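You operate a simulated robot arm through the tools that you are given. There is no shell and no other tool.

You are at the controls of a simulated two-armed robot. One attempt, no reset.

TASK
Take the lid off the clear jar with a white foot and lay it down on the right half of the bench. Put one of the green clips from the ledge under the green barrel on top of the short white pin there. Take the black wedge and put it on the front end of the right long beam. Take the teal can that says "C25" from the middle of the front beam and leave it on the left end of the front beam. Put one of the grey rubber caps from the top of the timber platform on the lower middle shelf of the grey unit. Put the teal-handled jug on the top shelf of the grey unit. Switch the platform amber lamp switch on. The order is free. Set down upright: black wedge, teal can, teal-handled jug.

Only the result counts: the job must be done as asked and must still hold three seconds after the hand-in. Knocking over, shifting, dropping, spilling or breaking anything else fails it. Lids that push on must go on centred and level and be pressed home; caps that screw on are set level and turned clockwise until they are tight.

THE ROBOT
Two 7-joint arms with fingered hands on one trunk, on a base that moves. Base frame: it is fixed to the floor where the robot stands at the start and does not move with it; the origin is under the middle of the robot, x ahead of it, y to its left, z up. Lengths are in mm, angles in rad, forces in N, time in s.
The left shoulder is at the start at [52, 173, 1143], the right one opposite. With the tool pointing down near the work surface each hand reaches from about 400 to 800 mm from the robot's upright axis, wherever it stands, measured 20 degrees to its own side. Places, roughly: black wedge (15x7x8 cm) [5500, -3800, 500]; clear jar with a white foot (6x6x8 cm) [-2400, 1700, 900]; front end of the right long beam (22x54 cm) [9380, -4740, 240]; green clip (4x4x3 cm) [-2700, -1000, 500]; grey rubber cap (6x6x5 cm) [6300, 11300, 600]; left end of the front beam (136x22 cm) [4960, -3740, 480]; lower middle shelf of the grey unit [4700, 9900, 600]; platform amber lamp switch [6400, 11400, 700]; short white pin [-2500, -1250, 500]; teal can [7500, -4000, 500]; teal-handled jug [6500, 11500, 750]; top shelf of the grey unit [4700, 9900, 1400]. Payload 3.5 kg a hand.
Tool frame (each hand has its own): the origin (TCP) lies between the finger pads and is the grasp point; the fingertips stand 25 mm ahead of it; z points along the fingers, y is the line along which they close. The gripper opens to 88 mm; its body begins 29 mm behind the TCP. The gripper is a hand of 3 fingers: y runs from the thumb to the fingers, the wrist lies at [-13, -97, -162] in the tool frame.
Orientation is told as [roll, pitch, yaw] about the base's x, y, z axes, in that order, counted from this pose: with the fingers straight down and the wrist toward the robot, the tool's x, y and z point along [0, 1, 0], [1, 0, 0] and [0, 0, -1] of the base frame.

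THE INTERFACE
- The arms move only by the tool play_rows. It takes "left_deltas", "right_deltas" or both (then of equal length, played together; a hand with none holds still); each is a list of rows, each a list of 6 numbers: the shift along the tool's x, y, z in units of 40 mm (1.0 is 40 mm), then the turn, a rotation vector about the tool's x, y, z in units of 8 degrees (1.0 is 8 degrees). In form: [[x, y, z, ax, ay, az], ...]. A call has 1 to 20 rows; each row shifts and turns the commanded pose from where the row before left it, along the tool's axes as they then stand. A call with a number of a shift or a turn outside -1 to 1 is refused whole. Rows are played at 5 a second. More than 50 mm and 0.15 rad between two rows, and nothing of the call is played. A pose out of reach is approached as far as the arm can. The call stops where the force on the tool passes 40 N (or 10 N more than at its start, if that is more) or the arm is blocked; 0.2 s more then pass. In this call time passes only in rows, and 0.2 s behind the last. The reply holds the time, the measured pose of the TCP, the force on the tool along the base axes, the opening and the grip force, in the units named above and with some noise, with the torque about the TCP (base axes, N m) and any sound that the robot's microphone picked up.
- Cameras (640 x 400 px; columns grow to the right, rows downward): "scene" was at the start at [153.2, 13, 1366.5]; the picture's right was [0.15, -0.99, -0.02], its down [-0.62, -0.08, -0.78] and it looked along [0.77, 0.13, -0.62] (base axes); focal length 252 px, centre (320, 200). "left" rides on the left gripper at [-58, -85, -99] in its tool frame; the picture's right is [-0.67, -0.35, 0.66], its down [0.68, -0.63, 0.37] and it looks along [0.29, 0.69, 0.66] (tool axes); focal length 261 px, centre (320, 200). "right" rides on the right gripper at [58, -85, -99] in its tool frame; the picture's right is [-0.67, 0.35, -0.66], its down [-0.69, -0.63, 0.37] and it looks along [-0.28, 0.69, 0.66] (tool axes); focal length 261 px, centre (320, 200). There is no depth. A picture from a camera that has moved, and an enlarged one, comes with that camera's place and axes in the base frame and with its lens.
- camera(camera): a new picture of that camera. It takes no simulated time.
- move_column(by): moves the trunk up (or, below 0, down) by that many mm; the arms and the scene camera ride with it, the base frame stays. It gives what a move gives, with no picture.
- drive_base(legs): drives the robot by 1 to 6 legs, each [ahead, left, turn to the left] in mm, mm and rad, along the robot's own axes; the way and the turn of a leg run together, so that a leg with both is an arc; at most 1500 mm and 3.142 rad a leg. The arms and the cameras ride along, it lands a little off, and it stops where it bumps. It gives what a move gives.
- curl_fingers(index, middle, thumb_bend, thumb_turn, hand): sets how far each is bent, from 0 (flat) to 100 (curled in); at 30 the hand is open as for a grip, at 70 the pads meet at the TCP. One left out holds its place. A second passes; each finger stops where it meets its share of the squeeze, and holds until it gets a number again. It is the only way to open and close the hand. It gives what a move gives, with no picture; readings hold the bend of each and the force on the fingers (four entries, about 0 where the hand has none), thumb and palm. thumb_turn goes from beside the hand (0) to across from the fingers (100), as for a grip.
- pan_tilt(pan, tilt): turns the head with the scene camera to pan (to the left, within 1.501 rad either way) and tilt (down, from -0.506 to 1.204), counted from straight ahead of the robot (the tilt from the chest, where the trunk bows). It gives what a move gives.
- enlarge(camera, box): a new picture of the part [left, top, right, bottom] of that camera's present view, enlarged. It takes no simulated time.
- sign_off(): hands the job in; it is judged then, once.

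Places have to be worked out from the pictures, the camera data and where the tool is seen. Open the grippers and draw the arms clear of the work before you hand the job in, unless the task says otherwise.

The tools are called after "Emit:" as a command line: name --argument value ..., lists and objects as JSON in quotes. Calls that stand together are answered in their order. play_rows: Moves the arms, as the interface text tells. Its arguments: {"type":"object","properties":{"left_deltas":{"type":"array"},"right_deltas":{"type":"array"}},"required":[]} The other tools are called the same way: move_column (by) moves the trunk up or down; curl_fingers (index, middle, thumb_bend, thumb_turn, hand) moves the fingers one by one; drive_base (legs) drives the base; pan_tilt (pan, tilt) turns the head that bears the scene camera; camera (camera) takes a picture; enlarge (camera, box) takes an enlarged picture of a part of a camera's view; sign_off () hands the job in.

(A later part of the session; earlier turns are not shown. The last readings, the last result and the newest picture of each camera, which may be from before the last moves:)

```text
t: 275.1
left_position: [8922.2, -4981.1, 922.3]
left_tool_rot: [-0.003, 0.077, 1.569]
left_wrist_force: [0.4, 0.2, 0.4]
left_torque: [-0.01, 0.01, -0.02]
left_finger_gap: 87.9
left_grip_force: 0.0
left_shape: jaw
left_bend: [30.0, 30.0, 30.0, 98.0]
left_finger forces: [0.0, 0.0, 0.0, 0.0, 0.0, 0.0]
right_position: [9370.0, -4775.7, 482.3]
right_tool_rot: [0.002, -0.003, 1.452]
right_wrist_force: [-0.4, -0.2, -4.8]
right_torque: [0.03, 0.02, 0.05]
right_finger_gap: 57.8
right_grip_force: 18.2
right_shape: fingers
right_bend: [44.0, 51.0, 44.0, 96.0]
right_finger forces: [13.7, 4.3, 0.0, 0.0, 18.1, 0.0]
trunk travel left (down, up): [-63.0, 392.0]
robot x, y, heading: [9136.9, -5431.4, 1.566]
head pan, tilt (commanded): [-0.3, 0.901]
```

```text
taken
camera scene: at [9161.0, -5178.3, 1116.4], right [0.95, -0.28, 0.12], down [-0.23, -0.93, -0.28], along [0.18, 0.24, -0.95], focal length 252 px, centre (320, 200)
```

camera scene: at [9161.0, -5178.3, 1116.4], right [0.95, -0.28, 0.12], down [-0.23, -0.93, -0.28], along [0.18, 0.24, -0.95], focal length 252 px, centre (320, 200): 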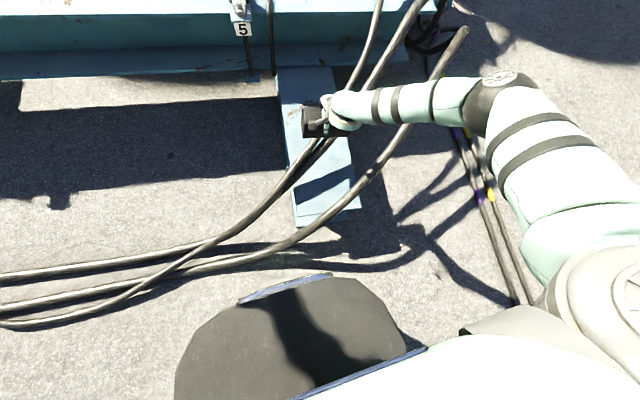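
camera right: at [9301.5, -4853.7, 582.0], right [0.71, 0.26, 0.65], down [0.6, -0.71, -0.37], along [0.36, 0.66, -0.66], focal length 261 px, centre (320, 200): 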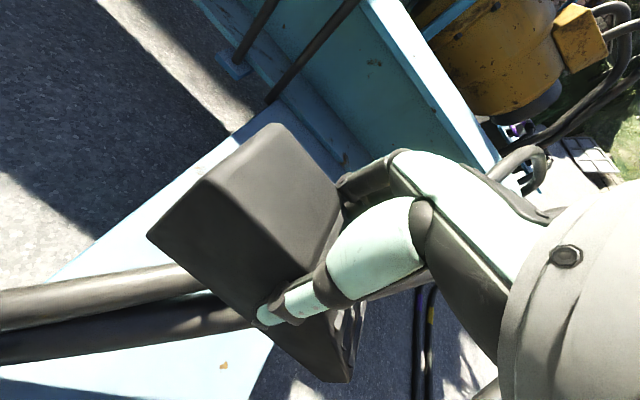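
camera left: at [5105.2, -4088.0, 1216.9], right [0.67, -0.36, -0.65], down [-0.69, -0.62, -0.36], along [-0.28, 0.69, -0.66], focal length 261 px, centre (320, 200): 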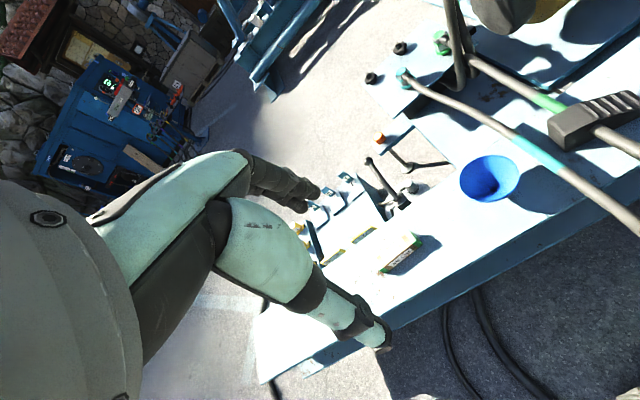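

The wedge hangs over the stub. I continue down another 130 mm and check its placement.

Emit:
play_rows --right_deltas '[[0, 0, 0.6, 0, 0, 0], [0, 0, 0.6, 0, 0, 0], [0, 0, 0.6, 0, 0, 0], [0, 0, 0.6, 0, 0, 0], [0, 0, 0.6, 0, 0, 0], [0, 0, 0.4, 0, 0, 0]]'

Emit:
camera --camera "right"

Emit:
enlarge --camera "scene" --box '[250, 50, 410, 240]'

```text
t: 276.5
left_position: [8919.9, -4981.0, 922.6]
left_tool_rot: [-0.002, 0.076, 1.567]
left_wrist_force: [-0.1, 0.4, 0.3]
left_torque: [0.0, 0.0, 0.01]
left_finger_gap: 87.6
left_grip_force: 0.0
left_shape: jaw
left_bend: [30.0, 30.0, 30.0, 98.0]
left_finger forces: [0.0, 0.0, 0.0, 0.0, 0.0, 0.1]
right_position: [9369.3, -4783.4, 360.4]
right_tool_rot: [0.004, -0.002, 1.453]
right_wrist_force: [0.0, -0.9, -5.6]
right_torque: [0.02, -0.05, 0.03]
right_finger_gap: 57.7
right_grip_force: 17.6
right_shape: fingers
right_bend: [44.0, 51.0, 44.0, 96.0]
right_finger forces: [13.4, 4.4, 0.0, 0.1, 17.8, 0.1]
right hand out of reach, approached as far as the arm can: row 5, 6
trunk travel left (down, up): [-63.0, 392.0]
robot x, y, heading: [9138.7, -5428.6, 1.573]
head pan, tilt (commanded): [-0.3, 0.901]
```

```text
taken
camera right: at [9302.3, -4862.3, 460.9], right [0.71, 0.26, 0.65], down [0.6, -0.7, -0.37], along [0.36, 0.66, -0.66], focal length 261 px, centre (320, 200)
```

right: 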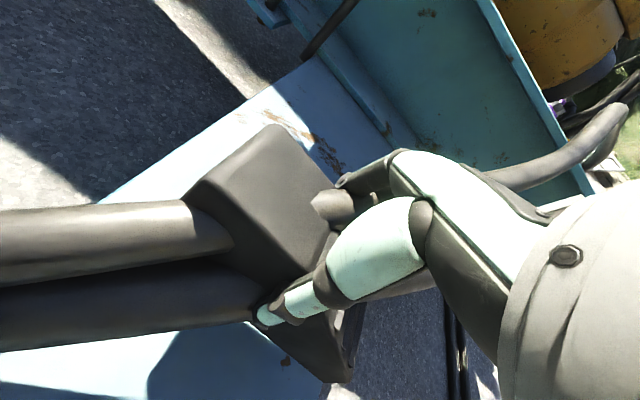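

```text
2.11 times, centred on (330, 145) of scene
camera zoom: at [9161.1, -5178.9, 1116.7], right [0.95, -0.28, 0.12], down [-0.23, -0.93, -0.28], along [0.18, 0.24, -0.95], focal length 531 px, centre (299, 316)
```

zoom: 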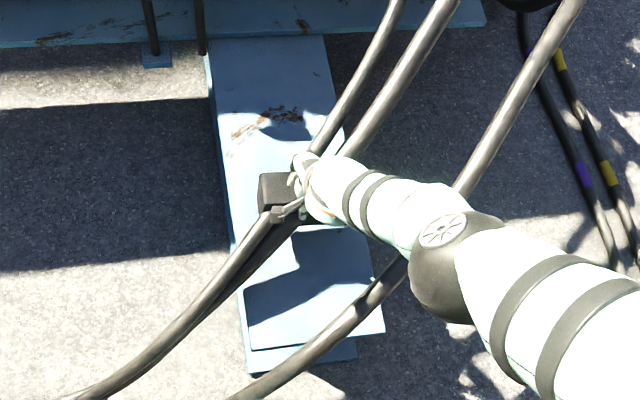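

The arm's end of reach is met at z 360, so I lower the trunk itself, which carries the wedge straight down toward the stub (wedge spans x about 9297–9447 on the beam 9273–9493).

Emit:
move_column --by -45

Emit:
camera --camera "right"

```text
t: 277.3
left_position: [8920.3, -4982.0, 878.5]
left_tool_rot: [0.0, 0.085, 1.567]
left_wrist_force: [0.5, 0.3, -0.5]
left_torque: [0.0, 0.04, -0.03]
left_finger_gap: 87.6
left_grip_force: 0.1
left_shape: jaw
left_bend: [30.0, 30.0, 30.0, 98.0]
left_finger forces: [0.0, 0.0, 0.0, 0.1, 0.0, 0.0]
right_position: [9370.9, -4798.9, 296.5]
right_tool_rot: [-0.002, 0.035, 1.452]
right_wrist_force: [-2.3, -12.2, 29.5]
right_torque: [-0.33, 0.11, 0.05]
right_finger_gap: 62.3
right_grip_force: 23.7
right_shape: fingers
right_bend: [48.0, 51.0, 45.0, 96.0]
right_finger forces: [9.6, 5.0, 0.1, 0.0, 33.0, 0.1]
trunk travel left (down, up): [-22.0, 432.0]
robot x, y, heading: [9140.2, -5431.3, 1.568]
head pan, tilt (commanded): [-0.3, 0.901]
stopped: the force on the tool passed its limit at 56 N (the readings are from after the stop); the commanded pose is now the measured one
```

```text
taken
camera right: at [9301.9, -4873.4, 398.5], right [0.71, 0.29, 0.64], down [0.61, -0.72, -0.34], along [0.36, 0.63, -0.68], focal length 261 px, centre (320, 200)
```

right: 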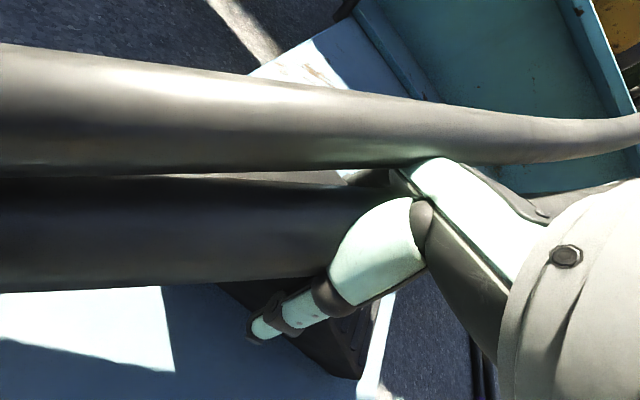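

The wedge has met the stub's top (TCP 296.5, so its base is near z 236). I ease the trunk up a few mm to relieve the 30 N pressure.

Emit:
move_column --by 3

Emit:
enlarge --camera "scene" --box '[250, 50, 410, 240]'

```text
t: 277.8
left_position: [8920.6, -4979.7, 880.3]
left_tool_rot: [-0.002, 0.085, 1.567]
left_wrist_force: [0.3, -0.7, 0.5]
left_torque: [-0.02, 0.01, -0.02]
left_finger_gap: 87.4
left_grip_force: 0.0
left_shape: jaw
left_bend: [30.0, 30.0, 30.0, 98.0]
left_finger forces: [0.1, 0.1, 0.0, 0.1, 0.1, 0.0]
right_position: [9369.6, -4799.6, 296.6]
right_tool_rot: [-0.001, 0.038, 1.452]
right_wrist_force: [-3.1, -9.0, 10.9]
right_torque: [-0.15, 0.03, 0.03]
right_finger_gap: 61.8
right_grip_force: 21.4
right_shape: fingers
right_bend: [48.0, 50.0, 45.0, 96.0]
right_finger forces: [10.1, 5.4, 0.0, 0.0, 26.9, 0.0]
trunk travel left (down, up): [-25.0, 429.0]
robot x, y, heading: [9137.7, -5430.9, 1.565]
head pan, tilt (commanded): [-0.3, 0.901]
```

```text
2.11 times, centred on (330, 145) of scene
camera zoom: at [9160.2, -5147.5, 1055.9], right [0.95, -0.27, 0.14], down [-0.23, -0.95, -0.21], along [0.18, 0.16, -0.97], focal length 531 px, centre (299, 316)
```

zoom: 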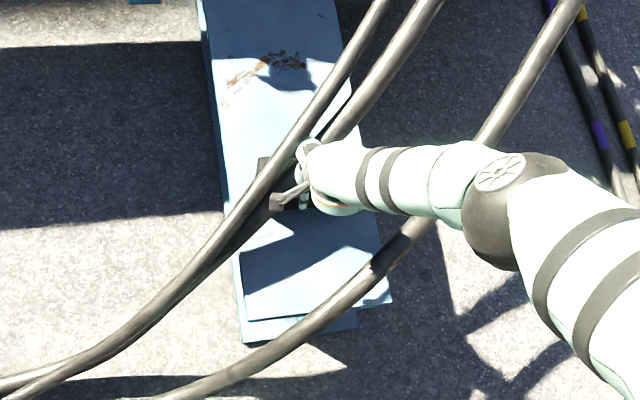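

Still 11 N remains; I ease up 2 mm more and open the fingers slowly.

Emit:
move_column --by 2

Emit:
curl_fingers --hand "right" --index 40 --middle 42 --thumb_bend 38

Emit:
curl_fingers --hand "right" --index 28 --middle 28 --thumb_bend 28

Emit:
camera --camera "right"

```text
t: 278.3
left_position: [8920.6, -4979.1, 881.6]
left_tool_rot: [-0.002, 0.088, 1.568]
left_wrist_force: [-0.2, 0.1, -0.3]
left_torque: [0.01, -0.06, -0.02]
left_finger_gap: 87.6
left_grip_force: 0.0
left_shape: jaw
left_bend: [30.0, 30.0, 30.0, 98.0]
left_finger forces: [0.0, 0.0, 0.0, 0.0, 0.0, 0.1]
right_position: [9370.1, -4798.9, 297.3]
right_tool_rot: [-0.001, 0.038, 1.449]
right_wrist_force: [-0.3, -0.5, -0.7]
right_torque: [-0.16, 0.0, -0.06]
right_finger_gap: 61.4
right_grip_force: 22.2
right_shape: fingers
right_bend: [45.0, 50.0, 45.0, 96.0]
right_finger forces: [14.9, 6.0, 0.1, 0.0, 22.5, 0.0]
trunk travel left (down, up): [-27.0, 427.0]
robot x, y, heading: [9139.2, -5429.5, 1.574]
head pan, tilt (commanded): [-0.3, 0.901]
```

```text
t: 279.3
left_position: [8921.0, -4980.2, 882.2]
left_tool_rot: [-0.001, 0.087, 1.568]
left_wrist_force: [0.0, -0.9, 0.3]
left_torque: [0.02, -0.01, 0.02]
left_finger_gap: 87.8
left_grip_force: 0.1
left_shape: jaw
left_bend: [30.0, 30.0, 30.0, 98.0]
left_finger forces: [0.1, 0.0, 0.1, 0.1, 0.0, 0.0]
right_position: [9369.9, -4798.8, 297.7]
right_tool_rot: [-0.001, 0.038, 1.453]
right_wrist_force: [-1.7, -5.0, 1.4]
right_torque: [-0.11, 0.01, -0.06]
right_finger_gap: 71.6
right_grip_force: 3.9
right_shape: fingers
right_bend: [40.0, 42.0, 36.0, 96.0]
right_finger forces: [1.3, 0.1, 0.1, 0.0, 7.1, 0.0]
trunk travel left (down, up): [-27.0, 427.0]
robot x, y, heading: [9139.7, -5431.8, 1.567]
head pan, tilt (commanded): [-0.3, 0.901]
```

```text
t: 280.3
left_position: [8920.7, -4979.3, 881.8]
left_tool_rot: [-0.001, 0.087, 1.567]
left_wrist_force: [0.2, 0.8, -0.4]
left_torque: [0.01, 0.0, 0.02]
left_finger_gap: 87.8
left_grip_force: 0.1
left_shape: jaw
left_bend: [30.0, 30.0, 30.0, 98.0]
left_finger forces: [0.0, 0.0, 0.0, 0.0, 0.0, 0.1]
right_position: [9370.7, -4798.5, 297.5]
right_tool_rot: [-0.001, 0.037, 1.452]
right_wrist_force: [-0.2, -0.6, 0.4]
right_torque: [0.0, -0.01, 0.0]
right_finger_gap: 88.7
right_grip_force: 0.3
right_shape: fingers
right_bend: [28.0, 28.0, 28.0, 97.0]
right_finger forces: [0.0, 0.0, 0.0, 0.0, 0.4, 0.0]
trunk travel left (down, up): [-27.0, 427.0]
robot x, y, heading: [9137.7, -5432.0, 1.57]
head pan, tilt (commanded): [-0.3, 0.901]
```

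```text
taken
camera right: at [9302.6, -4872.3, 400.9], right [0.71, 0.29, 0.64], down [0.61, -0.72, -0.34], along [0.36, 0.63, -0.69], focal length 261 px, centre (320, 200)
```

right: 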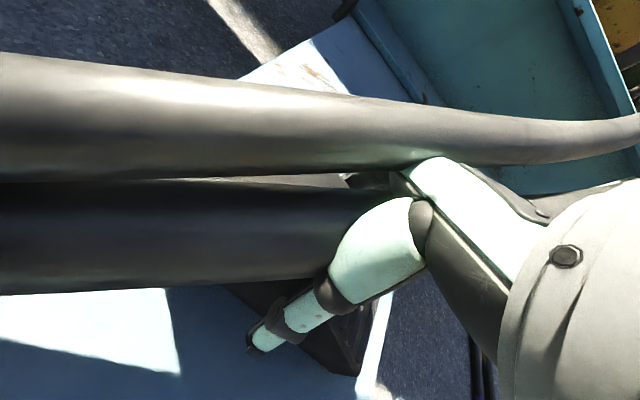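

Released, but the thumb still brushes the wedge (0.4 N). I open it a bit more and rise with the trunk.

Emit:
curl_fingers --hand "right" --thumb_bend 18 --index 24 --middle 24

Emit:
move_column --by 120

Emit:
camera --camera "right"

Emit:
camera --camera "scene"

```text
t: 281.3
left_position: [8920.9, -4978.5, 882.0]
left_tool_rot: [-0.002, 0.087, 1.568]
left_wrist_force: [0.7, 0.4, 0.0]
left_torque: [0.01, 0.0, -0.01]
left_finger_gap: 87.9
left_grip_force: 0.0
left_shape: jaw
left_bend: [30.0, 30.0, 30.0, 98.0]
left_finger forces: [0.0, 0.0, 0.0, 0.0, 0.1, 0.0]
right_position: [9370.8, -4798.4, 297.9]
right_tool_rot: [-0.002, 0.038, 1.452]
right_wrist_force: [-0.3, -0.3, -0.1]
right_torque: [0.01, -0.02, -0.01]
right_finger_gap: 99.8
right_grip_force: 0.0
right_shape: fingers
right_bend: [24.0, 24.0, 18.0, 97.0]
right_finger forces: [0.1, 0.1, 0.0, 0.0, 0.0, 0.0]
trunk travel left (down, up): [-27.0, 427.0]
robot x, y, heading: [9136.3, -5429.9, 1.571]
head pan, tilt (commanded): [-0.3, 0.901]
```

```text
t: 282.8
left_position: [8921.0, -4978.8, 1001.3]
left_tool_rot: [-0.001, 0.089, 1.567]
left_wrist_force: [0.6, 0.5, -0.1]
left_torque: [0.0, 0.0, 0.02]
left_finger_gap: 87.6
left_grip_force: 0.1
left_shape: jaw
left_bend: [30.0, 30.0, 30.0, 98.0]
left_finger forces: [0.1, 0.1, 0.0, 0.0, 0.0, 0.0]
right_position: [9371.3, -4739.8, 558.9]
right_tool_rot: [0.021, -0.161, 1.45]
right_wrist_force: [-0.1, -0.2, -0.4]
right_torque: [0.0, 0.04, 0.01]
right_finger_gap: 99.9
right_grip_force: 0.0
right_shape: fingers
right_bend: [24.0, 24.0, 18.0, 97.0]
right_finger forces: [0.0, 0.0, 0.0, 0.0, 0.1, 0.1]
trunk travel left (down, up): [-147.0, 307.0]
robot x, y, heading: [9139.8, -5431.8, 1.565]
head pan, tilt (commanded): [-0.3, 0.901]
```

```text
taken
camera right: at [9302.7, -4833.6, 645.3], right [0.71, 0.16, 0.69], down [0.61, -0.64, -0.48], along [0.36, 0.75, -0.55], focal length 261 px, centre (320, 200)
```

right: 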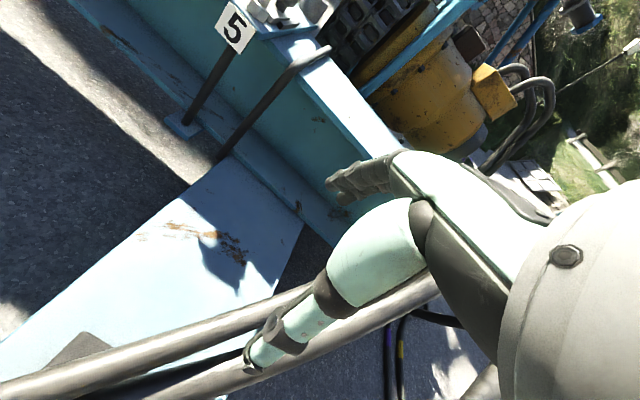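

```text
taken
camera scene: at [9160.5, -5247.4, 1240.0], right [0.95, -0.29, 0.07], down [-0.23, -0.88, -0.42], along [0.18, 0.38, -0.91], focal length 252 px, centre (320, 200)
```

scene: 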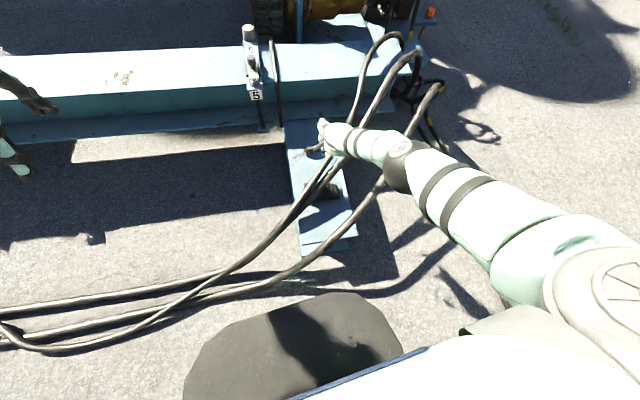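

The hand swung up as the trunk unbowed. I check how the wedge stands.

Emit:
enlarge --camera "scene" --box '[270, 110, 400, 260]'

Emit:
play_rows --right_deltas '[[0, -0.4, -0.8, 0.5, 0, 0], [0, -0.4, -0.8, 0.6, 0, 0], [-0.5, -0.4, -0.8, 0, 0, 0], [-0.5, -0.4, -0.8, 0, 0, 0]]'

Emit:
enlarge --camera "scene" --box '[270, 110, 400, 260]'

```text
2.67 times, centred on (335, 185) of scene
camera zoom: at [9160.5, -5247.4, 1240.0], right [0.95, -0.29, 0.07], down [-0.23, -0.88, -0.42], along [0.18, 0.38, -0.91], focal length 673 px, centre (280, 240)
```

zoom: 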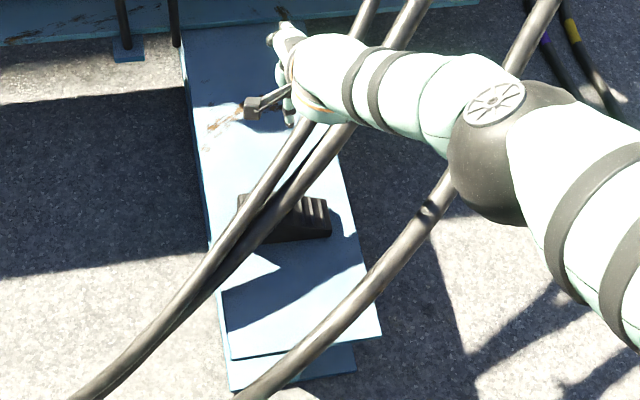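

```text
t: 283.8
left_position: [8921.7, -4979.3, 1002.9]
left_tool_rot: [-0.003, 0.088, 1.568]
left_wrist_force: [0.0, -0.1, 0.3]
left_torque: [0.05, -0.02, 0.01]
left_finger_gap: 87.7
left_grip_force: 0.0
left_shape: jaw
left_bend: [30.0, 30.0, 30.0, 98.0]
left_finger forces: [0.1, 0.1, 0.0, 0.1, 0.1, 0.0]
right_position: [9405.2, -4819.0, 682.8]
right_tool_rot: [0.021, -0.01, 1.454]
right_wrist_force: [0.2, -0.1, 0.6]
right_torque: [0.0, -0.01, 0.02]
right_finger_gap: 99.9
right_grip_force: 0.1
right_shape: fingers
right_bend: [24.0, 24.0, 18.0, 97.0]
right_finger forces: [0.1, 0.0, 0.0, 0.0, 0.0, 0.0]
trunk travel left (down, up): [-147.0, 307.0]
robot x, y, heading: [9137.5, -5429.7, 1.565]
head pan, tilt (commanded): [-0.3, 0.901]
```

```text
2.67 times, centred on (335, 185) of scene
camera zoom: at [9160.8, -5249.2, 1240.5], right [0.95, -0.29, 0.07], down [-0.23, -0.88, -0.42], along [0.18, 0.38, -0.91], focal length 673 px, centre (280, 240)
```

zoom: 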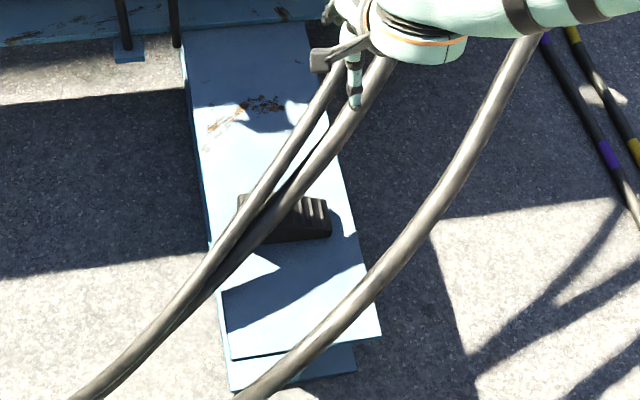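

The wedge stands upright on the stub's top. I restore the trunk and hand poses, then drive round toward the teal cans, avoiding the floor terminals.

Emit:
move_column --by 78

Emit:
play_rows --left_deltas '[[0, -0.4, 0, -0.63, 0, 0], [0, 0, 0, 0, 0, 0]]' --right_deltas '[[0.5, -0.8, -0.6, 0, 0, -0.8], [0.5, -0.8, -0.6, 0, 0, 0]]'

Emit:
drive_base --legs '[[0, 600, 0], [500, 400, 0], [0, 550, 0]]'

Emit:
pan_tilt --pan -0.1 --tilt 0.5

Emit:
camera --camera "scene"

```text
t: 284.9
left_position: [8920.4, -4978.8, 1078.1]
left_tool_rot: [-0.002, 0.091, 1.566]
left_wrist_force: [0.2, 0.5, 0.4]
left_torque: [0.02, 0.03, -0.03]
left_finger_gap: 87.5
left_grip_force: 0.1
left_shape: jaw
left_bend: [30.0, 30.0, 30.0, 98.0]
left_finger forces: [0.0, 0.0, 0.0, 0.0, 0.0, 0.0]
right_position: [9403.8, -4816.9, 759.0]
right_tool_rot: [0.022, -0.008, 1.455]
right_wrist_force: [-0.9, -0.4, -0.2]
right_torque: [0.03, 0.02, -0.02]
right_finger_gap: 100.3
right_grip_force: 0.0
right_shape: fingers
right_bend: [24.0, 24.0, 18.0, 97.0]
right_finger forces: [0.0, 0.0, 0.0, 0.0, 0.0, 0.0]
trunk travel left (down, up): [-225.0, 229.0]
robot x, y, heading: [9139.9, -5434.6, 1.569]
head pan, tilt (commanded): [-0.3, 0.901]
```

```text
t: 285.6
left_position: [8920.2, -4995.3, 1080.9]
left_tool_rot: [-0.002, -0.001, 1.568]
left_wrist_force: [-0.6, 0.5, -0.3]
left_torque: [-0.03, 0.03, 0.02]
left_finger_gap: 87.6
left_grip_force: 0.0
left_shape: jaw
left_bend: [30.0, 30.0, 30.0, 98.0]
left_finger forces: [0.1, 0.0, 0.1, 0.0, 0.1, 0.0]
right_position: [9361.3, -4882.5, 808.4]
right_tool_rot: [0.02, -0.013, 1.566]
right_wrist_force: [-1.2, 0.0, 0.2]
right_torque: [0.0, 0.0, 0.01]
right_finger_gap: 100.2
right_grip_force: 0.0
right_shape: fingers
right_bend: [24.0, 24.0, 18.0, 97.0]
right_finger forces: [0.0, 0.1, 0.0, 0.0, 0.0, 0.0]
trunk travel left (down, up): [-225.0, 229.0]
robot x, y, heading: [9139.4, -5426.9, 1.567]
head pan, tilt (commanded): [-0.3, 0.901]
```

```text
t: 294.9
left_position: [7368.8, -4489.0, 1081.2]
left_tool_rot: [-0.002, 0.0, 1.57]
left_wrist_force: [-1.2, 0.4, -0.6]
left_torque: [0.02, -0.04, -0.06]
left_finger_gap: 87.7
left_grip_force: 0.0
left_shape: jaw
left_bend: [30.0, 30.0, 30.0, 98.0]
left_finger forces: [0.0, 0.0, 0.0, 0.0, 0.1, 0.0]
right_position: [7808.1, -4373.1, 808.7]
right_tool_rot: [0.02, -0.011, 1.568]
right_wrist_force: [-0.4, -0.3, -0.5]
right_torque: [0.0, 0.04, -0.02]
right_finger_gap: 100.0
right_grip_force: 0.1
right_shape: fingers
right_bend: [24.0, 24.0, 18.0, 97.0]
right_finger forces: [0.0, 0.0, 0.0, 0.0, 0.0, 0.0]
trunk travel left (down, up): [-225.0, 229.0]
robot x, y, heading: [7586.7, -4923.6, 1.569]
head pan, tilt (commanded): [-0.3, 0.901]
```

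```text
t: 295.8
left_position: [7367.9, -4487.8, 1081.2]
left_tool_rot: [-0.003, 0.0, 1.571]
left_wrist_force: [0.0, -0.5, 0.5]
left_torque: [-0.01, -0.03, 0.03]
left_finger_gap: 87.9
left_grip_force: 0.1
left_shape: jaw
left_bend: [30.0, 30.0, 30.0, 98.0]
left_finger forces: [0.1, 0.0, 0.1, 0.1, 0.0, 0.0]
right_position: [7808.2, -4374.0, 808.7]
right_tool_rot: [0.021, -0.012, 1.57]
right_wrist_force: [0.5, -0.1, 0.1]
right_torque: [0.05, -0.02, 0.02]
right_finger_gap: 100.4
right_grip_force: 0.0
right_shape: fingers
right_bend: [24.0, 24.0, 18.0, 97.0]
right_finger forces: [0.1, 0.1, 0.0, 0.1, 0.0, 0.1]
trunk travel left (down, up): [-225.0, 229.0]
robot x, y, heading: [7585.8, -4924.6, 1.568]
head pan, tilt (commanded): [-0.099, 0.499]
```

```text
taken
camera scene: at [7596.4, -4769.0, 1369.5], right [1.0, -0.1, 0.01], down [-0.05, -0.59, -0.8], along [0.09, 0.8, -0.6], focal length 252 px, centre (320, 200)
```

scene: 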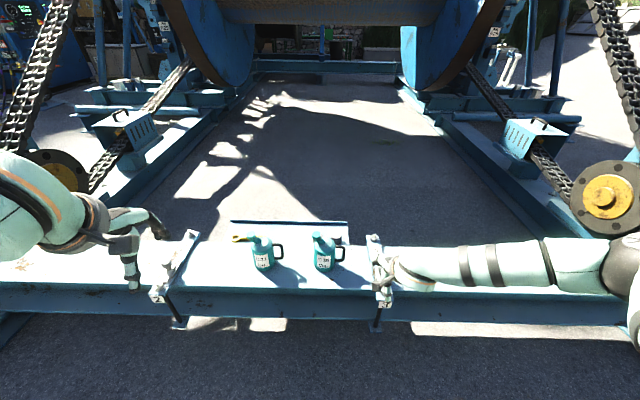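

Emit:
enlarge --camera "scene" --box '[220, 200, 400, 310]'

Emit:
enlarge --camera "scene" --box '[290, 220, 360, 280]'

Emit:
camera --camera "right"

```text
3.56 times, centred on (310, 255) of scene
camera zoom: at [7596.4, -4769.0, 1369.5], right [1.0, -0.1, 0.01], down [-0.05, -0.59, -0.8], along [0.09, 0.8, -0.6], focal length 897 px, centre (356, 4)
```

zoom: 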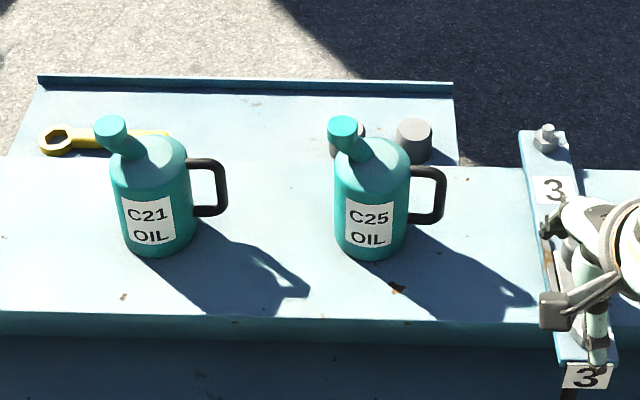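

```text
6.67 times, centred on (325, 250) of scene
camera zoom: at [7596.4, -4769.0, 1369.5], right [1.0, -0.1, 0.01], down [-0.05, -0.59, -0.8], along [0.09, 0.8, -0.6], focal length 1682 px, centre (287, -133)
```

zoom: 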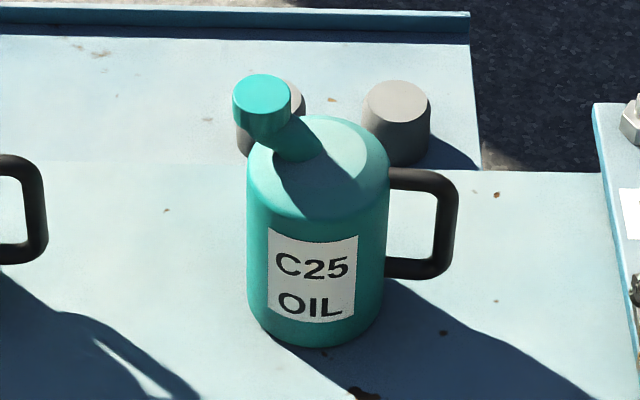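

```text
taken
camera right: at [7752.4, -4458.9, 908.8], right [0.68, 0.34, 0.65], down [0.68, -0.63, -0.39], along [0.27, 0.7, -0.66], focal length 261 px, centre (320, 200)
```

right: 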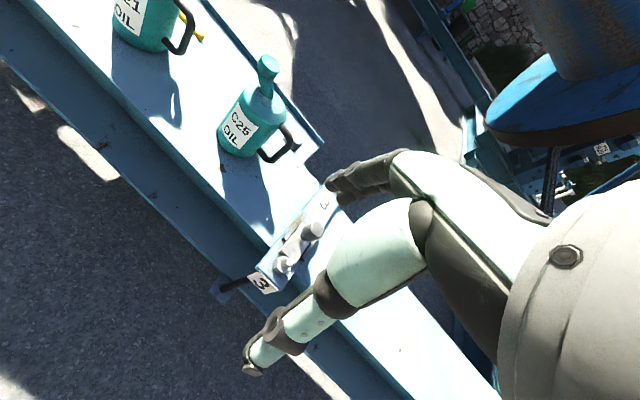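

C25 is a 90 mm wide can, about 215 mm tall, with its handle to the east and a slanted capped spout on top at about (7665–7685, -4078). I will lift it by the spout from above; I drive to put it 190 mm to my right and 640 mm ahead.

Emit:
drive_base --legs '[[205, 105, 0]]'

Emit:
pan_tilt --pan -0.25 --tilt 0.65

Emit:
camera --camera "scene"

Emit:
camera --camera "right"

Emit:
camera --camera "left"

```text
t: 297.5
left_position: [7264.0, -4282.5, 1082.0]
left_tool_rot: [0.0, 0.001, 1.566]
left_wrist_force: [0.1, 0.0, 0.7]
left_torque: [0.02, 0.01, 0.04]
left_finger_gap: 87.7
left_grip_force: 0.0
left_shape: jaw
left_bend: [30.0, 30.0, 30.0, 98.0]
left_finger forces: [0.1, 0.0, 0.0, 0.1, 0.0, 0.0]
right_position: [7704.9, -4167.9, 809.0]
right_tool_rot: [0.021, -0.012, 1.566]
right_wrist_force: [0.9, -0.1, 0.0]
right_torque: [0.01, 0.01, 0.03]
right_finger_gap: 100.5
right_grip_force: 0.0
right_shape: fingers
right_bend: [24.0, 24.0, 18.0, 97.0]
right_finger forces: [0.0, 0.1, 0.0, 0.0, 0.1, 0.1]
trunk travel left (down, up): [-225.0, 229.0]
robot x, y, heading: [7481.9, -4714.7, 1.563]
head pan, tilt (commanded): [-0.099, 0.499]
```

```text
t: 298.2
left_position: [7264.4, -4281.0, 1081.2]
left_tool_rot: [-0.003, -0.001, 1.567]
left_wrist_force: [-0.2, -0.1, 0.7]
left_torque: [-0.01, -0.03, -0.01]
left_finger_gap: 87.7
left_grip_force: 0.1
left_shape: jaw
left_bend: [30.0, 30.0, 30.0, 98.0]
left_finger forces: [0.0, 0.1, 0.0, 0.0, 0.0, 0.0]
right_position: [7704.9, -4167.5, 808.3]
right_tool_rot: [0.022, -0.011, 1.566]
right_wrist_force: [-0.3, -0.7, 0.2]
right_torque: [0.01, -0.02, 0.01]
right_finger_gap: 99.9
right_grip_force: 0.1
right_shape: fingers
right_bend: [24.0, 24.0, 18.0, 97.0]
right_finger forces: [0.0, 0.0, 0.0, 0.0, 0.0, 0.0]
trunk travel left (down, up): [-225.0, 229.0]
robot x, y, heading: [7479.4, -4715.8, 1.571]
head pan, tilt (commanded): [-0.25, 0.649]
```

```text
taken
camera scene: at [7502.5, -4571.1, 1357.2], right [0.97, -0.25, 0.03], down [-0.15, -0.69, -0.71], along [0.2, 0.68, -0.71], focal length 252 px, centre (320, 200)
```

scene: 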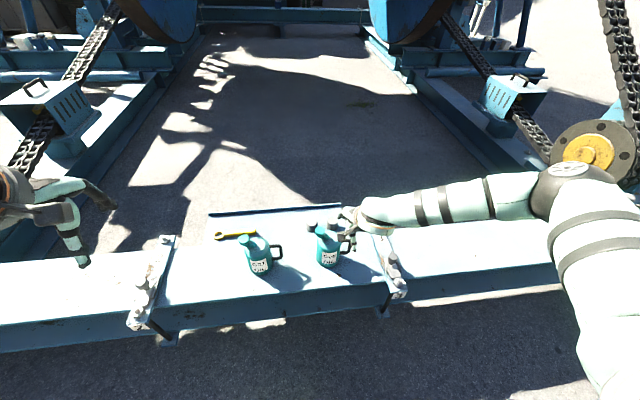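

```text
taken
camera right: at [7647.8, -4253.7, 908.7], right [0.69, 0.34, 0.65], down [0.67, -0.63, -0.39], along [0.28, 0.7, -0.66], focal length 261 px, centre (320, 200)
```

right: 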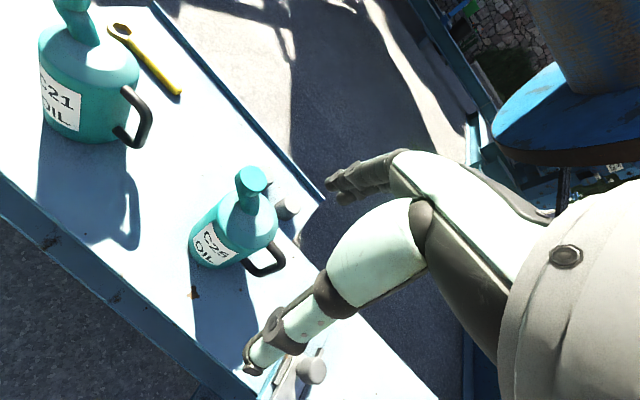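

```text
taken
camera left: at [7320.5, -4366.2, 1180.4], right [0.67, -0.35, -0.65], down [-0.69, -0.63, -0.37], along [-0.28, 0.7, -0.66], focal length 261 px, centre (320, 200)
```

left: 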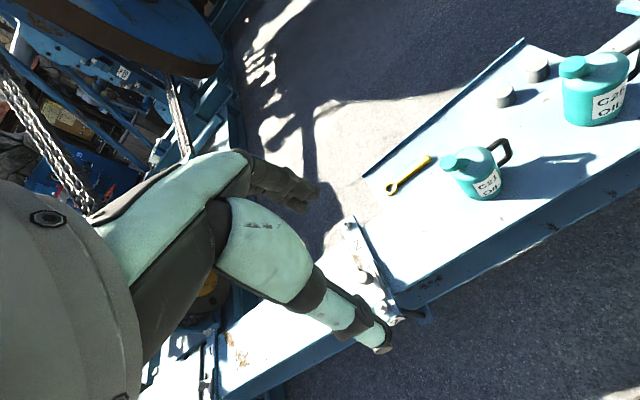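

I enlarge both views for an exact fix on the spout.

Emit:
enlarge --camera "right" --box '[170, 140, 310, 290]'

Emit:
enlarge --camera "scene" --box '[280, 200, 380, 280]'

```text
2.67 times, centred on (240, 215) of right
camera zoom: at [7647.8, -4253.7, 908.7], right [0.69, 0.34, 0.65], down [0.67, -0.63, -0.39], along [0.28, 0.7, -0.66], focal length 695 px, centre (533, 160)
```

zoom: 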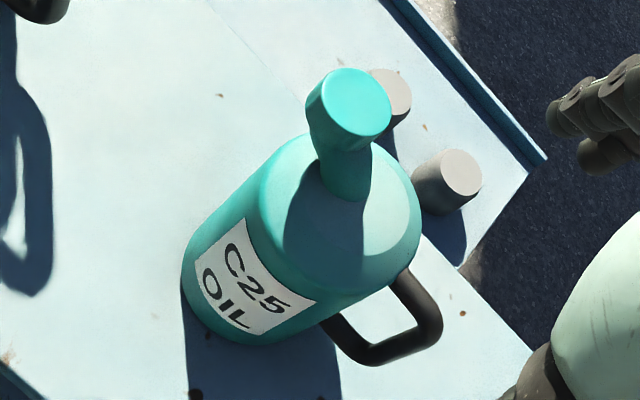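

```text
5.00 times, centred on (330, 240) of scene
camera zoom: at [7502.5, -4571.1, 1357.2], right [0.97, -0.25, 0.03], down [-0.15, -0.69, -0.71], along [0.2, 0.68, -0.71], focal length 1261 px, centre (270, 0)
```

zoom: 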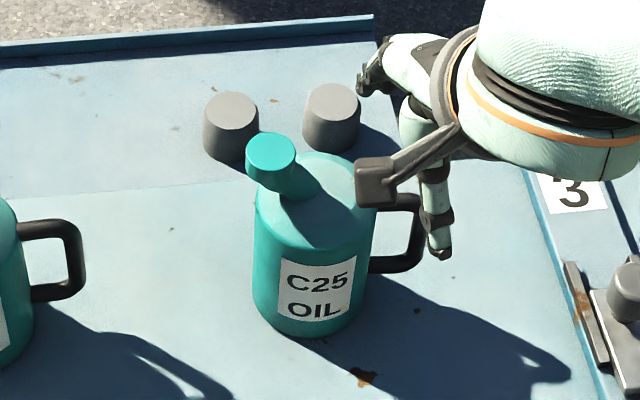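

Triangulation puts the spout cap's top at about (7664, -4046, 658) with 30 mm diameter; the can's shoulder is near z 621. I open the hand and move above the cap.

Emit:
curl_fingers --hand "right" --index 30 --middle 30 --thumb_bend 30

Emit:
play_rows --right_deltas '[[0.25, 0.76, 0, 0, 0, 0], [0.25, 0.76, 0, 0, 0, 0], [0.25, 0.76, 0, 0, 0, 0], [0.25, 0.76, 0, 0, 0, 0], [0, 0, 0.7, 0, 0, 0], [0, 0, 0.7, 0, 0, 0], [0, 0, 0.6, 0, 0, 0]]'

Emit:
camera --camera "right"

Emit:
enlarge --camera "scene" --box '[280, 200, 380, 280]'

```text
t: 299.2
left_position: [7262.4, -4281.8, 1081.4]
left_tool_rot: [-0.002, -0.001, 1.566]
left_wrist_force: [0.5, -0.2, 0.3]
left_torque: [0.04, -0.01, 0.02]
left_finger_gap: 87.9
left_grip_force: 0.1
left_shape: jaw
left_bend: [30.0, 30.0, 30.0, 98.0]
left_finger forces: [0.0, 0.0, 0.0, 0.1, 0.1, 0.1]
right_position: [7704.5, -4168.2, 808.5]
right_tool_rot: [0.02, -0.011, 1.566]
right_wrist_force: [0.4, 0.6, 0.3]
right_torque: [-0.03, 0.0, 0.0]
right_finger_gap: 85.6
right_grip_force: 0.0
right_shape: fingers
right_bend: [30.0, 30.0, 30.0, 97.0]
right_finger forces: [0.1, 0.0, 0.0, 0.1, 0.1, 0.0]
trunk travel left (down, up): [-225.0, 229.0]
robot x, y, heading: [7480.4, -4716.6, 1.568]
head pan, tilt (commanded): [-0.25, 0.649]
```

```text
t: 300.8
left_position: [7264.3, -4281.7, 1081.0]
left_tool_rot: [-0.002, -0.001, 1.564]
left_wrist_force: [0.7, -0.7, -0.5]
left_torque: [-0.03, 0.02, 0.01]
left_finger_gap: 87.8
left_grip_force: 0.0
left_shape: jaw
left_bend: [30.0, 30.0, 30.0, 98.0]
left_finger forces: [0.0, 0.0, 0.0, 0.0, 0.0, 0.1]
right_position: [7667.9, -4045.2, 732.2]
right_tool_rot: [0.021, -0.012, 1.566]
right_wrist_force: [0.3, 0.3, 0.4]
right_torque: [0.0, -0.01, -0.01]
right_finger_gap: 85.2
right_grip_force: 0.1
right_shape: fingers
right_bend: [30.0, 30.0, 30.0, 97.0]
right_finger forces: [0.0, 0.1, 0.0, 0.0, 0.0, 0.0]
trunk travel left (down, up): [-225.0, 229.0]
robot x, y, heading: [7481.4, -4717.1, 1.565]
head pan, tilt (commanded): [-0.25, 0.649]
```

```text
taken
camera right: at [7610.3, -4130.7, 832.4], right [0.68, 0.34, 0.65], down [0.67, -0.63, -0.39], along [0.28, 0.7, -0.66], focal length 261 px, centre (320, 200)
```

right: 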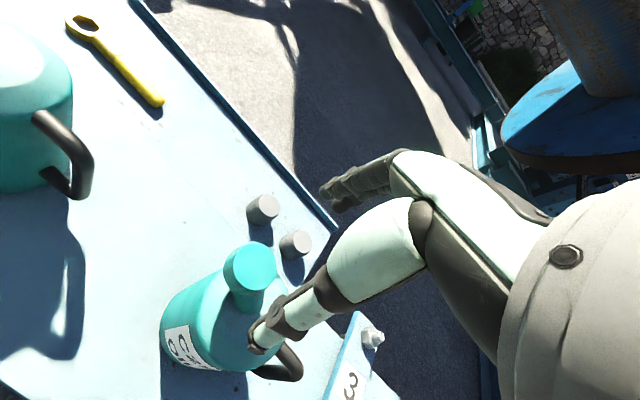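

```text
5.00 times, centred on (330, 240) of scene
camera zoom: at [7502.5, -4571.3, 1357.2], right [0.97, -0.25, 0.03], down [-0.15, -0.69, -0.71], along [0.2, 0.68, -0.71], focal length 1261 px, centre (270, 0)
```

zoom: 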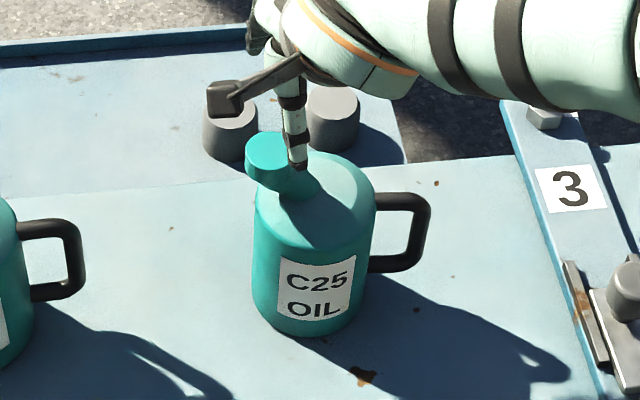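

The cap is at (7662, -4047). I correct by a few mm and lower so that the fingertips come just above the can's shoulder.

Emit:
play_rows --right_deltas '[[0.08, -0.05, 0.6, 0, 0, 0], [0, 0, 0.6, 0, 0, 0], [0, 0, 0.5, 0, 0, 0], [0, 0, 0.15, 0, 0, 0]]'

Emit:
enlarge --camera "right" --box '[180, 150, 420, 370]'

Emit:
enlarge --camera "scene" --box '[280, 200, 380, 280]'

```text
t: 301.8
left_position: [7262.9, -4281.0, 1081.1]
left_tool_rot: [-0.003, 0.001, 1.564]
left_wrist_force: [0.4, 0.3, -1.0]
left_torque: [0.0, 0.0, 0.01]
left_finger_gap: 87.6
left_grip_force: 0.0
left_shape: jaw
left_bend: [30.0, 30.0, 30.0, 98.0]
left_finger forces: [0.0, 0.0, 0.0, 0.1, 0.1, 0.0]
right_position: [7661.5, -4054.9, 670.5]
right_tool_rot: [0.02, -0.012, 1.565]
right_wrist_force: [-0.2, -0.4, -0.5]
right_torque: [0.01, 0.0, -0.02]
right_finger_gap: 85.3
right_grip_force: 0.1
right_shape: fingers
right_bend: [30.0, 30.0, 30.0, 97.0]
right_finger forces: [0.1, 0.0, 0.1, 0.1, 0.1, 0.1]
right hand out of reach, approached as far as the arm can: row 3, 4
trunk travel left (down, up): [-225.0, 229.0]
robot x, y, heading: [7480.2, -4718.1, 1.566]
head pan, tilt (commanded): [-0.25, 0.649]
```

```text
1.82 times, centred on (300, 260) of right
camera zoom: at [7605.2, -4142.2, 771.2], right [0.69, 0.34, 0.65], down [0.67, -0.63, -0.39], along [0.28, 0.7, -0.66], focal length 474 px, centre (356, 91)
```

zoom: 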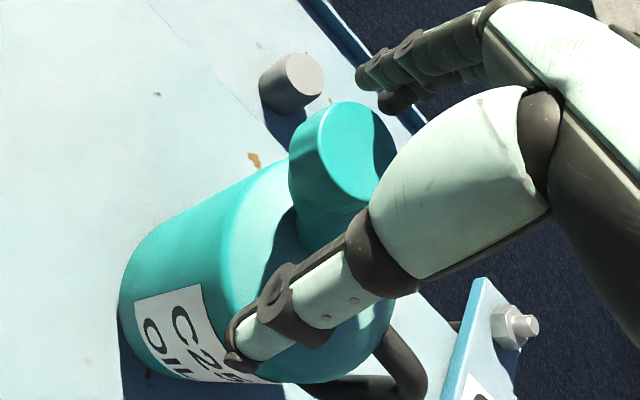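

```text
5.00 times, centred on (330, 240) of scene
camera zoom: at [7502.7, -4571.5, 1357.2], right [0.97, -0.25, 0.03], down [-0.15, -0.69, -0.71], along [0.2, 0.68, -0.71], focal length 1261 px, centre (270, 0)
```

zoom: 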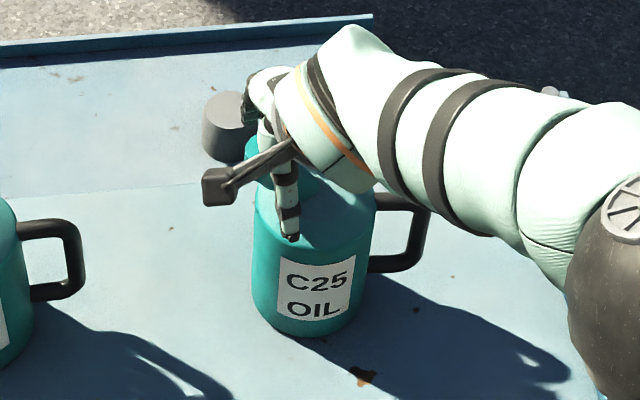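

The arm is at its limit here. I raise the hand, lower the trunk 80 mm, and come down again.

Emit:
play_rows --right_deltas '[[0, 0.1, -0.7, 0, 0, 0], [0, 0.1, -0.7, 0, 0, 0], [0, 0, -0.8, 0, 0, 0]]'

Emit:
move_column --by -80

Emit:
camera --camera "right"

```text
t: 302.6
left_position: [7264.0, -4281.3, 1080.1]
left_tool_rot: [-0.002, -0.002, 1.565]
left_wrist_force: [-0.3, -0.8, 0.0]
left_torque: [0.03, 0.0, -0.01]
left_finger_gap: 87.7
left_grip_force: 0.1
left_shape: jaw
left_bend: [30.0, 30.0, 30.0, 98.0]
left_finger forces: [0.0, 0.1, 0.1, 0.0, 0.0, 0.0]
right_position: [7665.0, -4049.7, 757.9]
right_tool_rot: [0.021, -0.013, 1.565]
right_wrist_force: [-0.5, -0.7, 1.2]
right_torque: [-0.04, -0.01, -0.01]
right_finger_gap: 85.2
right_grip_force: 0.0
right_shape: fingers
right_bend: [30.0, 30.0, 30.0, 97.0]
right_finger forces: [0.1, 0.0, 0.0, 0.0, 0.0, 0.0]
trunk travel left (down, up): [-225.0, 229.0]
robot x, y, heading: [7480.8, -4716.5, 1.563]
head pan, tilt (commanded): [-0.25, 0.649]
```

```text
t: 303.8
left_position: [7263.4, -4281.9, 1001.7]
left_tool_rot: [0.0, -0.002, 1.564]
left_wrist_force: [0.6, 0.3, 0.2]
left_torque: [0.0, 0.02, 0.0]
left_finger_gap: 87.9
left_grip_force: 0.1
left_shape: jaw
left_bend: [30.0, 30.0, 30.0, 98.0]
left_finger forces: [0.0, 0.0, 0.1, 0.1, 0.1, 0.0]
right_position: [7663.5, -4049.7, 678.6]
right_tool_rot: [0.019, -0.014, 1.565]
right_wrist_force: [0.0, -0.5, 0.4]
right_torque: [0.02, 0.02, -0.02]
right_finger_gap: 85.5
right_grip_force: 0.1
right_shape: fingers
right_bend: [30.0, 30.0, 30.0, 97.0]
right_finger forces: [0.0, 0.0, 0.0, 0.0, 0.0, 0.0]
trunk travel left (down, up): [-145.0, 309.0]
robot x, y, heading: [7483.0, -4720.5, 1.563]
head pan, tilt (commanded): [-0.25, 0.649]
```

```text
taken
camera right: at [7606.3, -4135.8, 778.3], right [0.69, 0.34, 0.65], down [0.67, -0.63, -0.39], along [0.28, 0.7, -0.66], focal length 261 px, centre (320, 200)
```

right: 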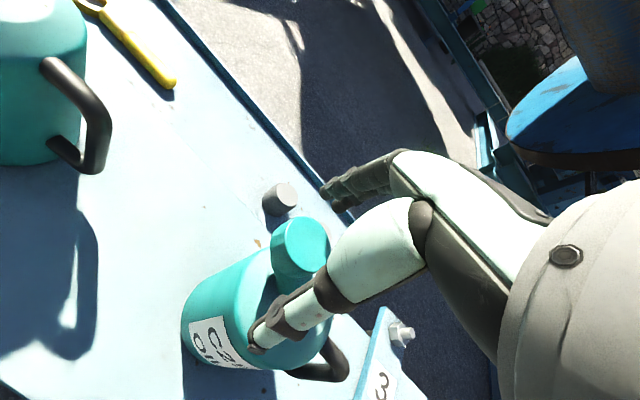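

Now in reach. I shift 3 mm north and lower 26 mm to straddle the cap.

Emit:
play_rows --right_deltas '[[0.03, 0.08, 0.35, 0, 0, 0], [0, 0, 0.3, 0, 0, 0]]'

Emit:
enlarge --camera "right" --box '[180, 150, 420, 370]'

Emit:
enlarge --camera "scene" --box '[270, 160, 390, 260]'

```text
t: 304.4
left_position: [7262.9, -4280.7, 1002.4]
left_tool_rot: [-0.002, 0.0, 1.567]
left_wrist_force: [-0.5, 0.1, -0.1]
left_torque: [0.02, 0.01, -0.03]
left_finger_gap: 87.8
left_grip_force: 0.0
left_shape: jaw
left_bend: [30.0, 30.0, 30.0, 98.0]
left_finger forces: [0.1, 0.1, 0.1, 0.1, 0.0, 0.0]
right_position: [7662.7, -4045.5, 651.5]
right_tool_rot: [0.02, -0.013, 1.563]
right_wrist_force: [-0.3, -0.4, -0.2]
right_torque: [0.0, -0.01, 0.0]
right_finger_gap: 85.3
right_grip_force: 0.1
right_shape: fingers
right_bend: [30.0, 30.0, 30.0, 97.0]
right_finger forces: [0.0, 0.0, 0.0, 0.0, 0.1, 0.0]
trunk travel left (down, up): [-145.0, 309.0]
robot x, y, heading: [7479.4, -4714.9, 1.566]
head pan, tilt (commanded): [-0.25, 0.649]
```

```text
1.82 times, centred on (300, 260) of right
camera zoom: at [7605.1, -4131.4, 751.2], right [0.69, 0.34, 0.65], down [0.67, -0.63, -0.39], along [0.28, 0.7, -0.66], focal length 474 px, centre (356, 91)
```

zoom: 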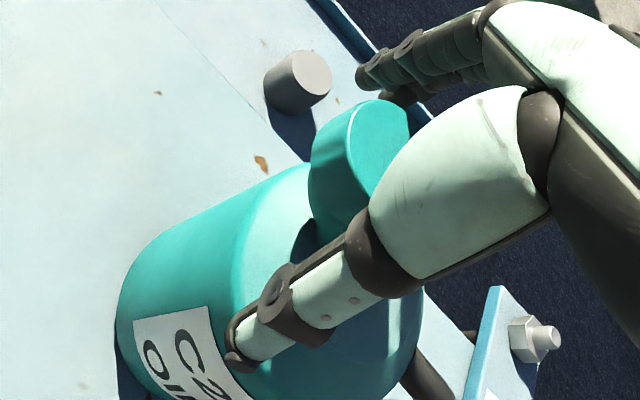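

```text
4.00 times, centred on (330, 210) of scene
camera zoom: at [7503.1, -4516.2, 1254.5], right [0.97, -0.24, 0.06], down [-0.15, -0.77, -0.63], along [0.2, 0.6, -0.78], focal length 1009 px, centre (280, 160)
```

zoom: 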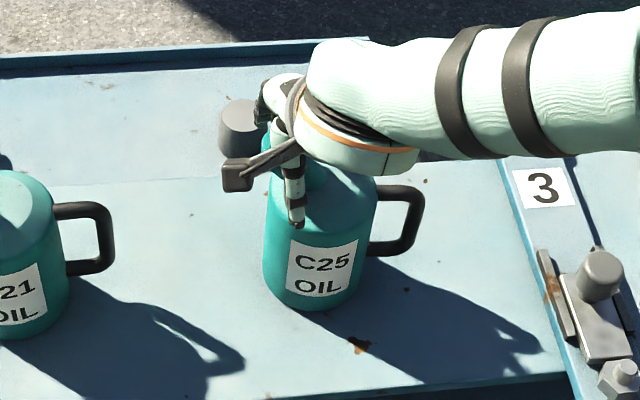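

The cap sits centred between thumb and fingers. I close on it.

Emit:
curl_fingers --hand "right" --index 54 --middle 54 --thumb_bend 54

Emit:
curl_fingers --hand "right" --index 66 --middle 66 --thumb_bend 66

Emit:
enlarge --camera "right" --box '[180, 150, 420, 370]'

```text
t: 305.4
left_position: [7263.3, -4282.0, 1001.6]
left_tool_rot: [-0.002, -0.002, 1.566]
left_wrist_force: [0.8, 0.4, -0.8]
left_torque: [0.0, -0.03, -0.02]
left_finger_gap: 87.6
left_grip_force: 0.1
left_shape: jaw
left_bend: [30.0, 30.0, 30.0, 98.0]
left_finger forces: [0.0, 0.0, 0.0, 0.0, 0.0, 0.1]
right_position: [7661.5, -4045.0, 650.6]
right_tool_rot: [0.021, -0.012, 1.566]
right_wrist_force: [0.1, 0.3, -0.4]
right_torque: [-0.02, -0.01, -0.01]
right_finger_gap: 33.5
right_grip_force: 0.1
right_shape: fingers
right_bend: [54.0, 54.0, 54.0, 97.0]
right_finger forces: [0.0, 0.1, 0.1, 0.0, 0.0, 0.1]
trunk travel left (down, up): [-145.0, 309.0]
robot x, y, heading: [7480.8, -4717.1, 1.568]
head pan, tilt (commanded): [-0.25, 0.649]
```

```text
t: 306.4
left_position: [7264.1, -4281.9, 1000.8]
left_tool_rot: [-0.001, 0.001, 1.564]
left_wrist_force: [0.0, -0.3, 0.2]
left_torque: [0.02, 0.0, 0.0]
left_finger_gap: 87.5
left_grip_force: 0.0
left_shape: jaw
left_bend: [30.0, 30.0, 30.0, 98.0]
left_finger forces: [0.0, 0.0, 0.1, 0.0, 0.0, 0.0]
right_position: [7662.8, -4046.1, 650.8]
right_tool_rot: [0.021, -0.012, 1.565]
right_wrist_force: [0.0, 2.3, -0.5]
right_torque: [0.06, 0.02, 0.05]
right_finger_gap: 18.9
right_grip_force: 5.9
right_shape: fingers
right_bend: [61.0, 63.0, 61.0, 97.0]
right_finger forces: [4.3, 2.4, 0.1, 0.0, 5.6, 0.0]
trunk travel left (down, up): [-145.0, 309.0]
robot x, y, heading: [7478.8, -4717.1, 1.564]
head pan, tilt (commanded): [-0.25, 0.649]
```

```text
1.82 times, centred on (300, 260) of right
camera zoom: at [7605.0, -4131.1, 751.2], right [0.69, 0.34, 0.65], down [0.67, -0.63, -0.39], along [0.28, 0.7, -0.66], focal length 474 px, centre (356, 91)
```

zoom: 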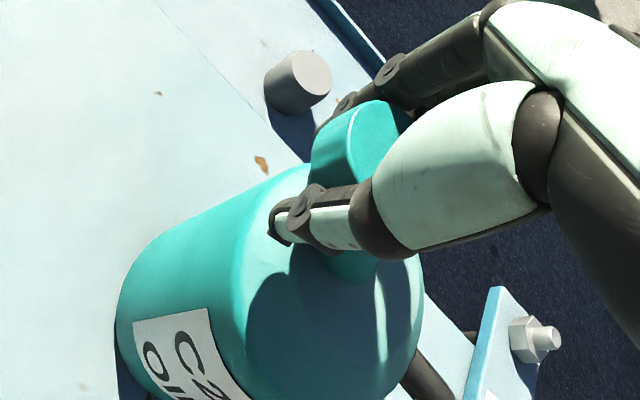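

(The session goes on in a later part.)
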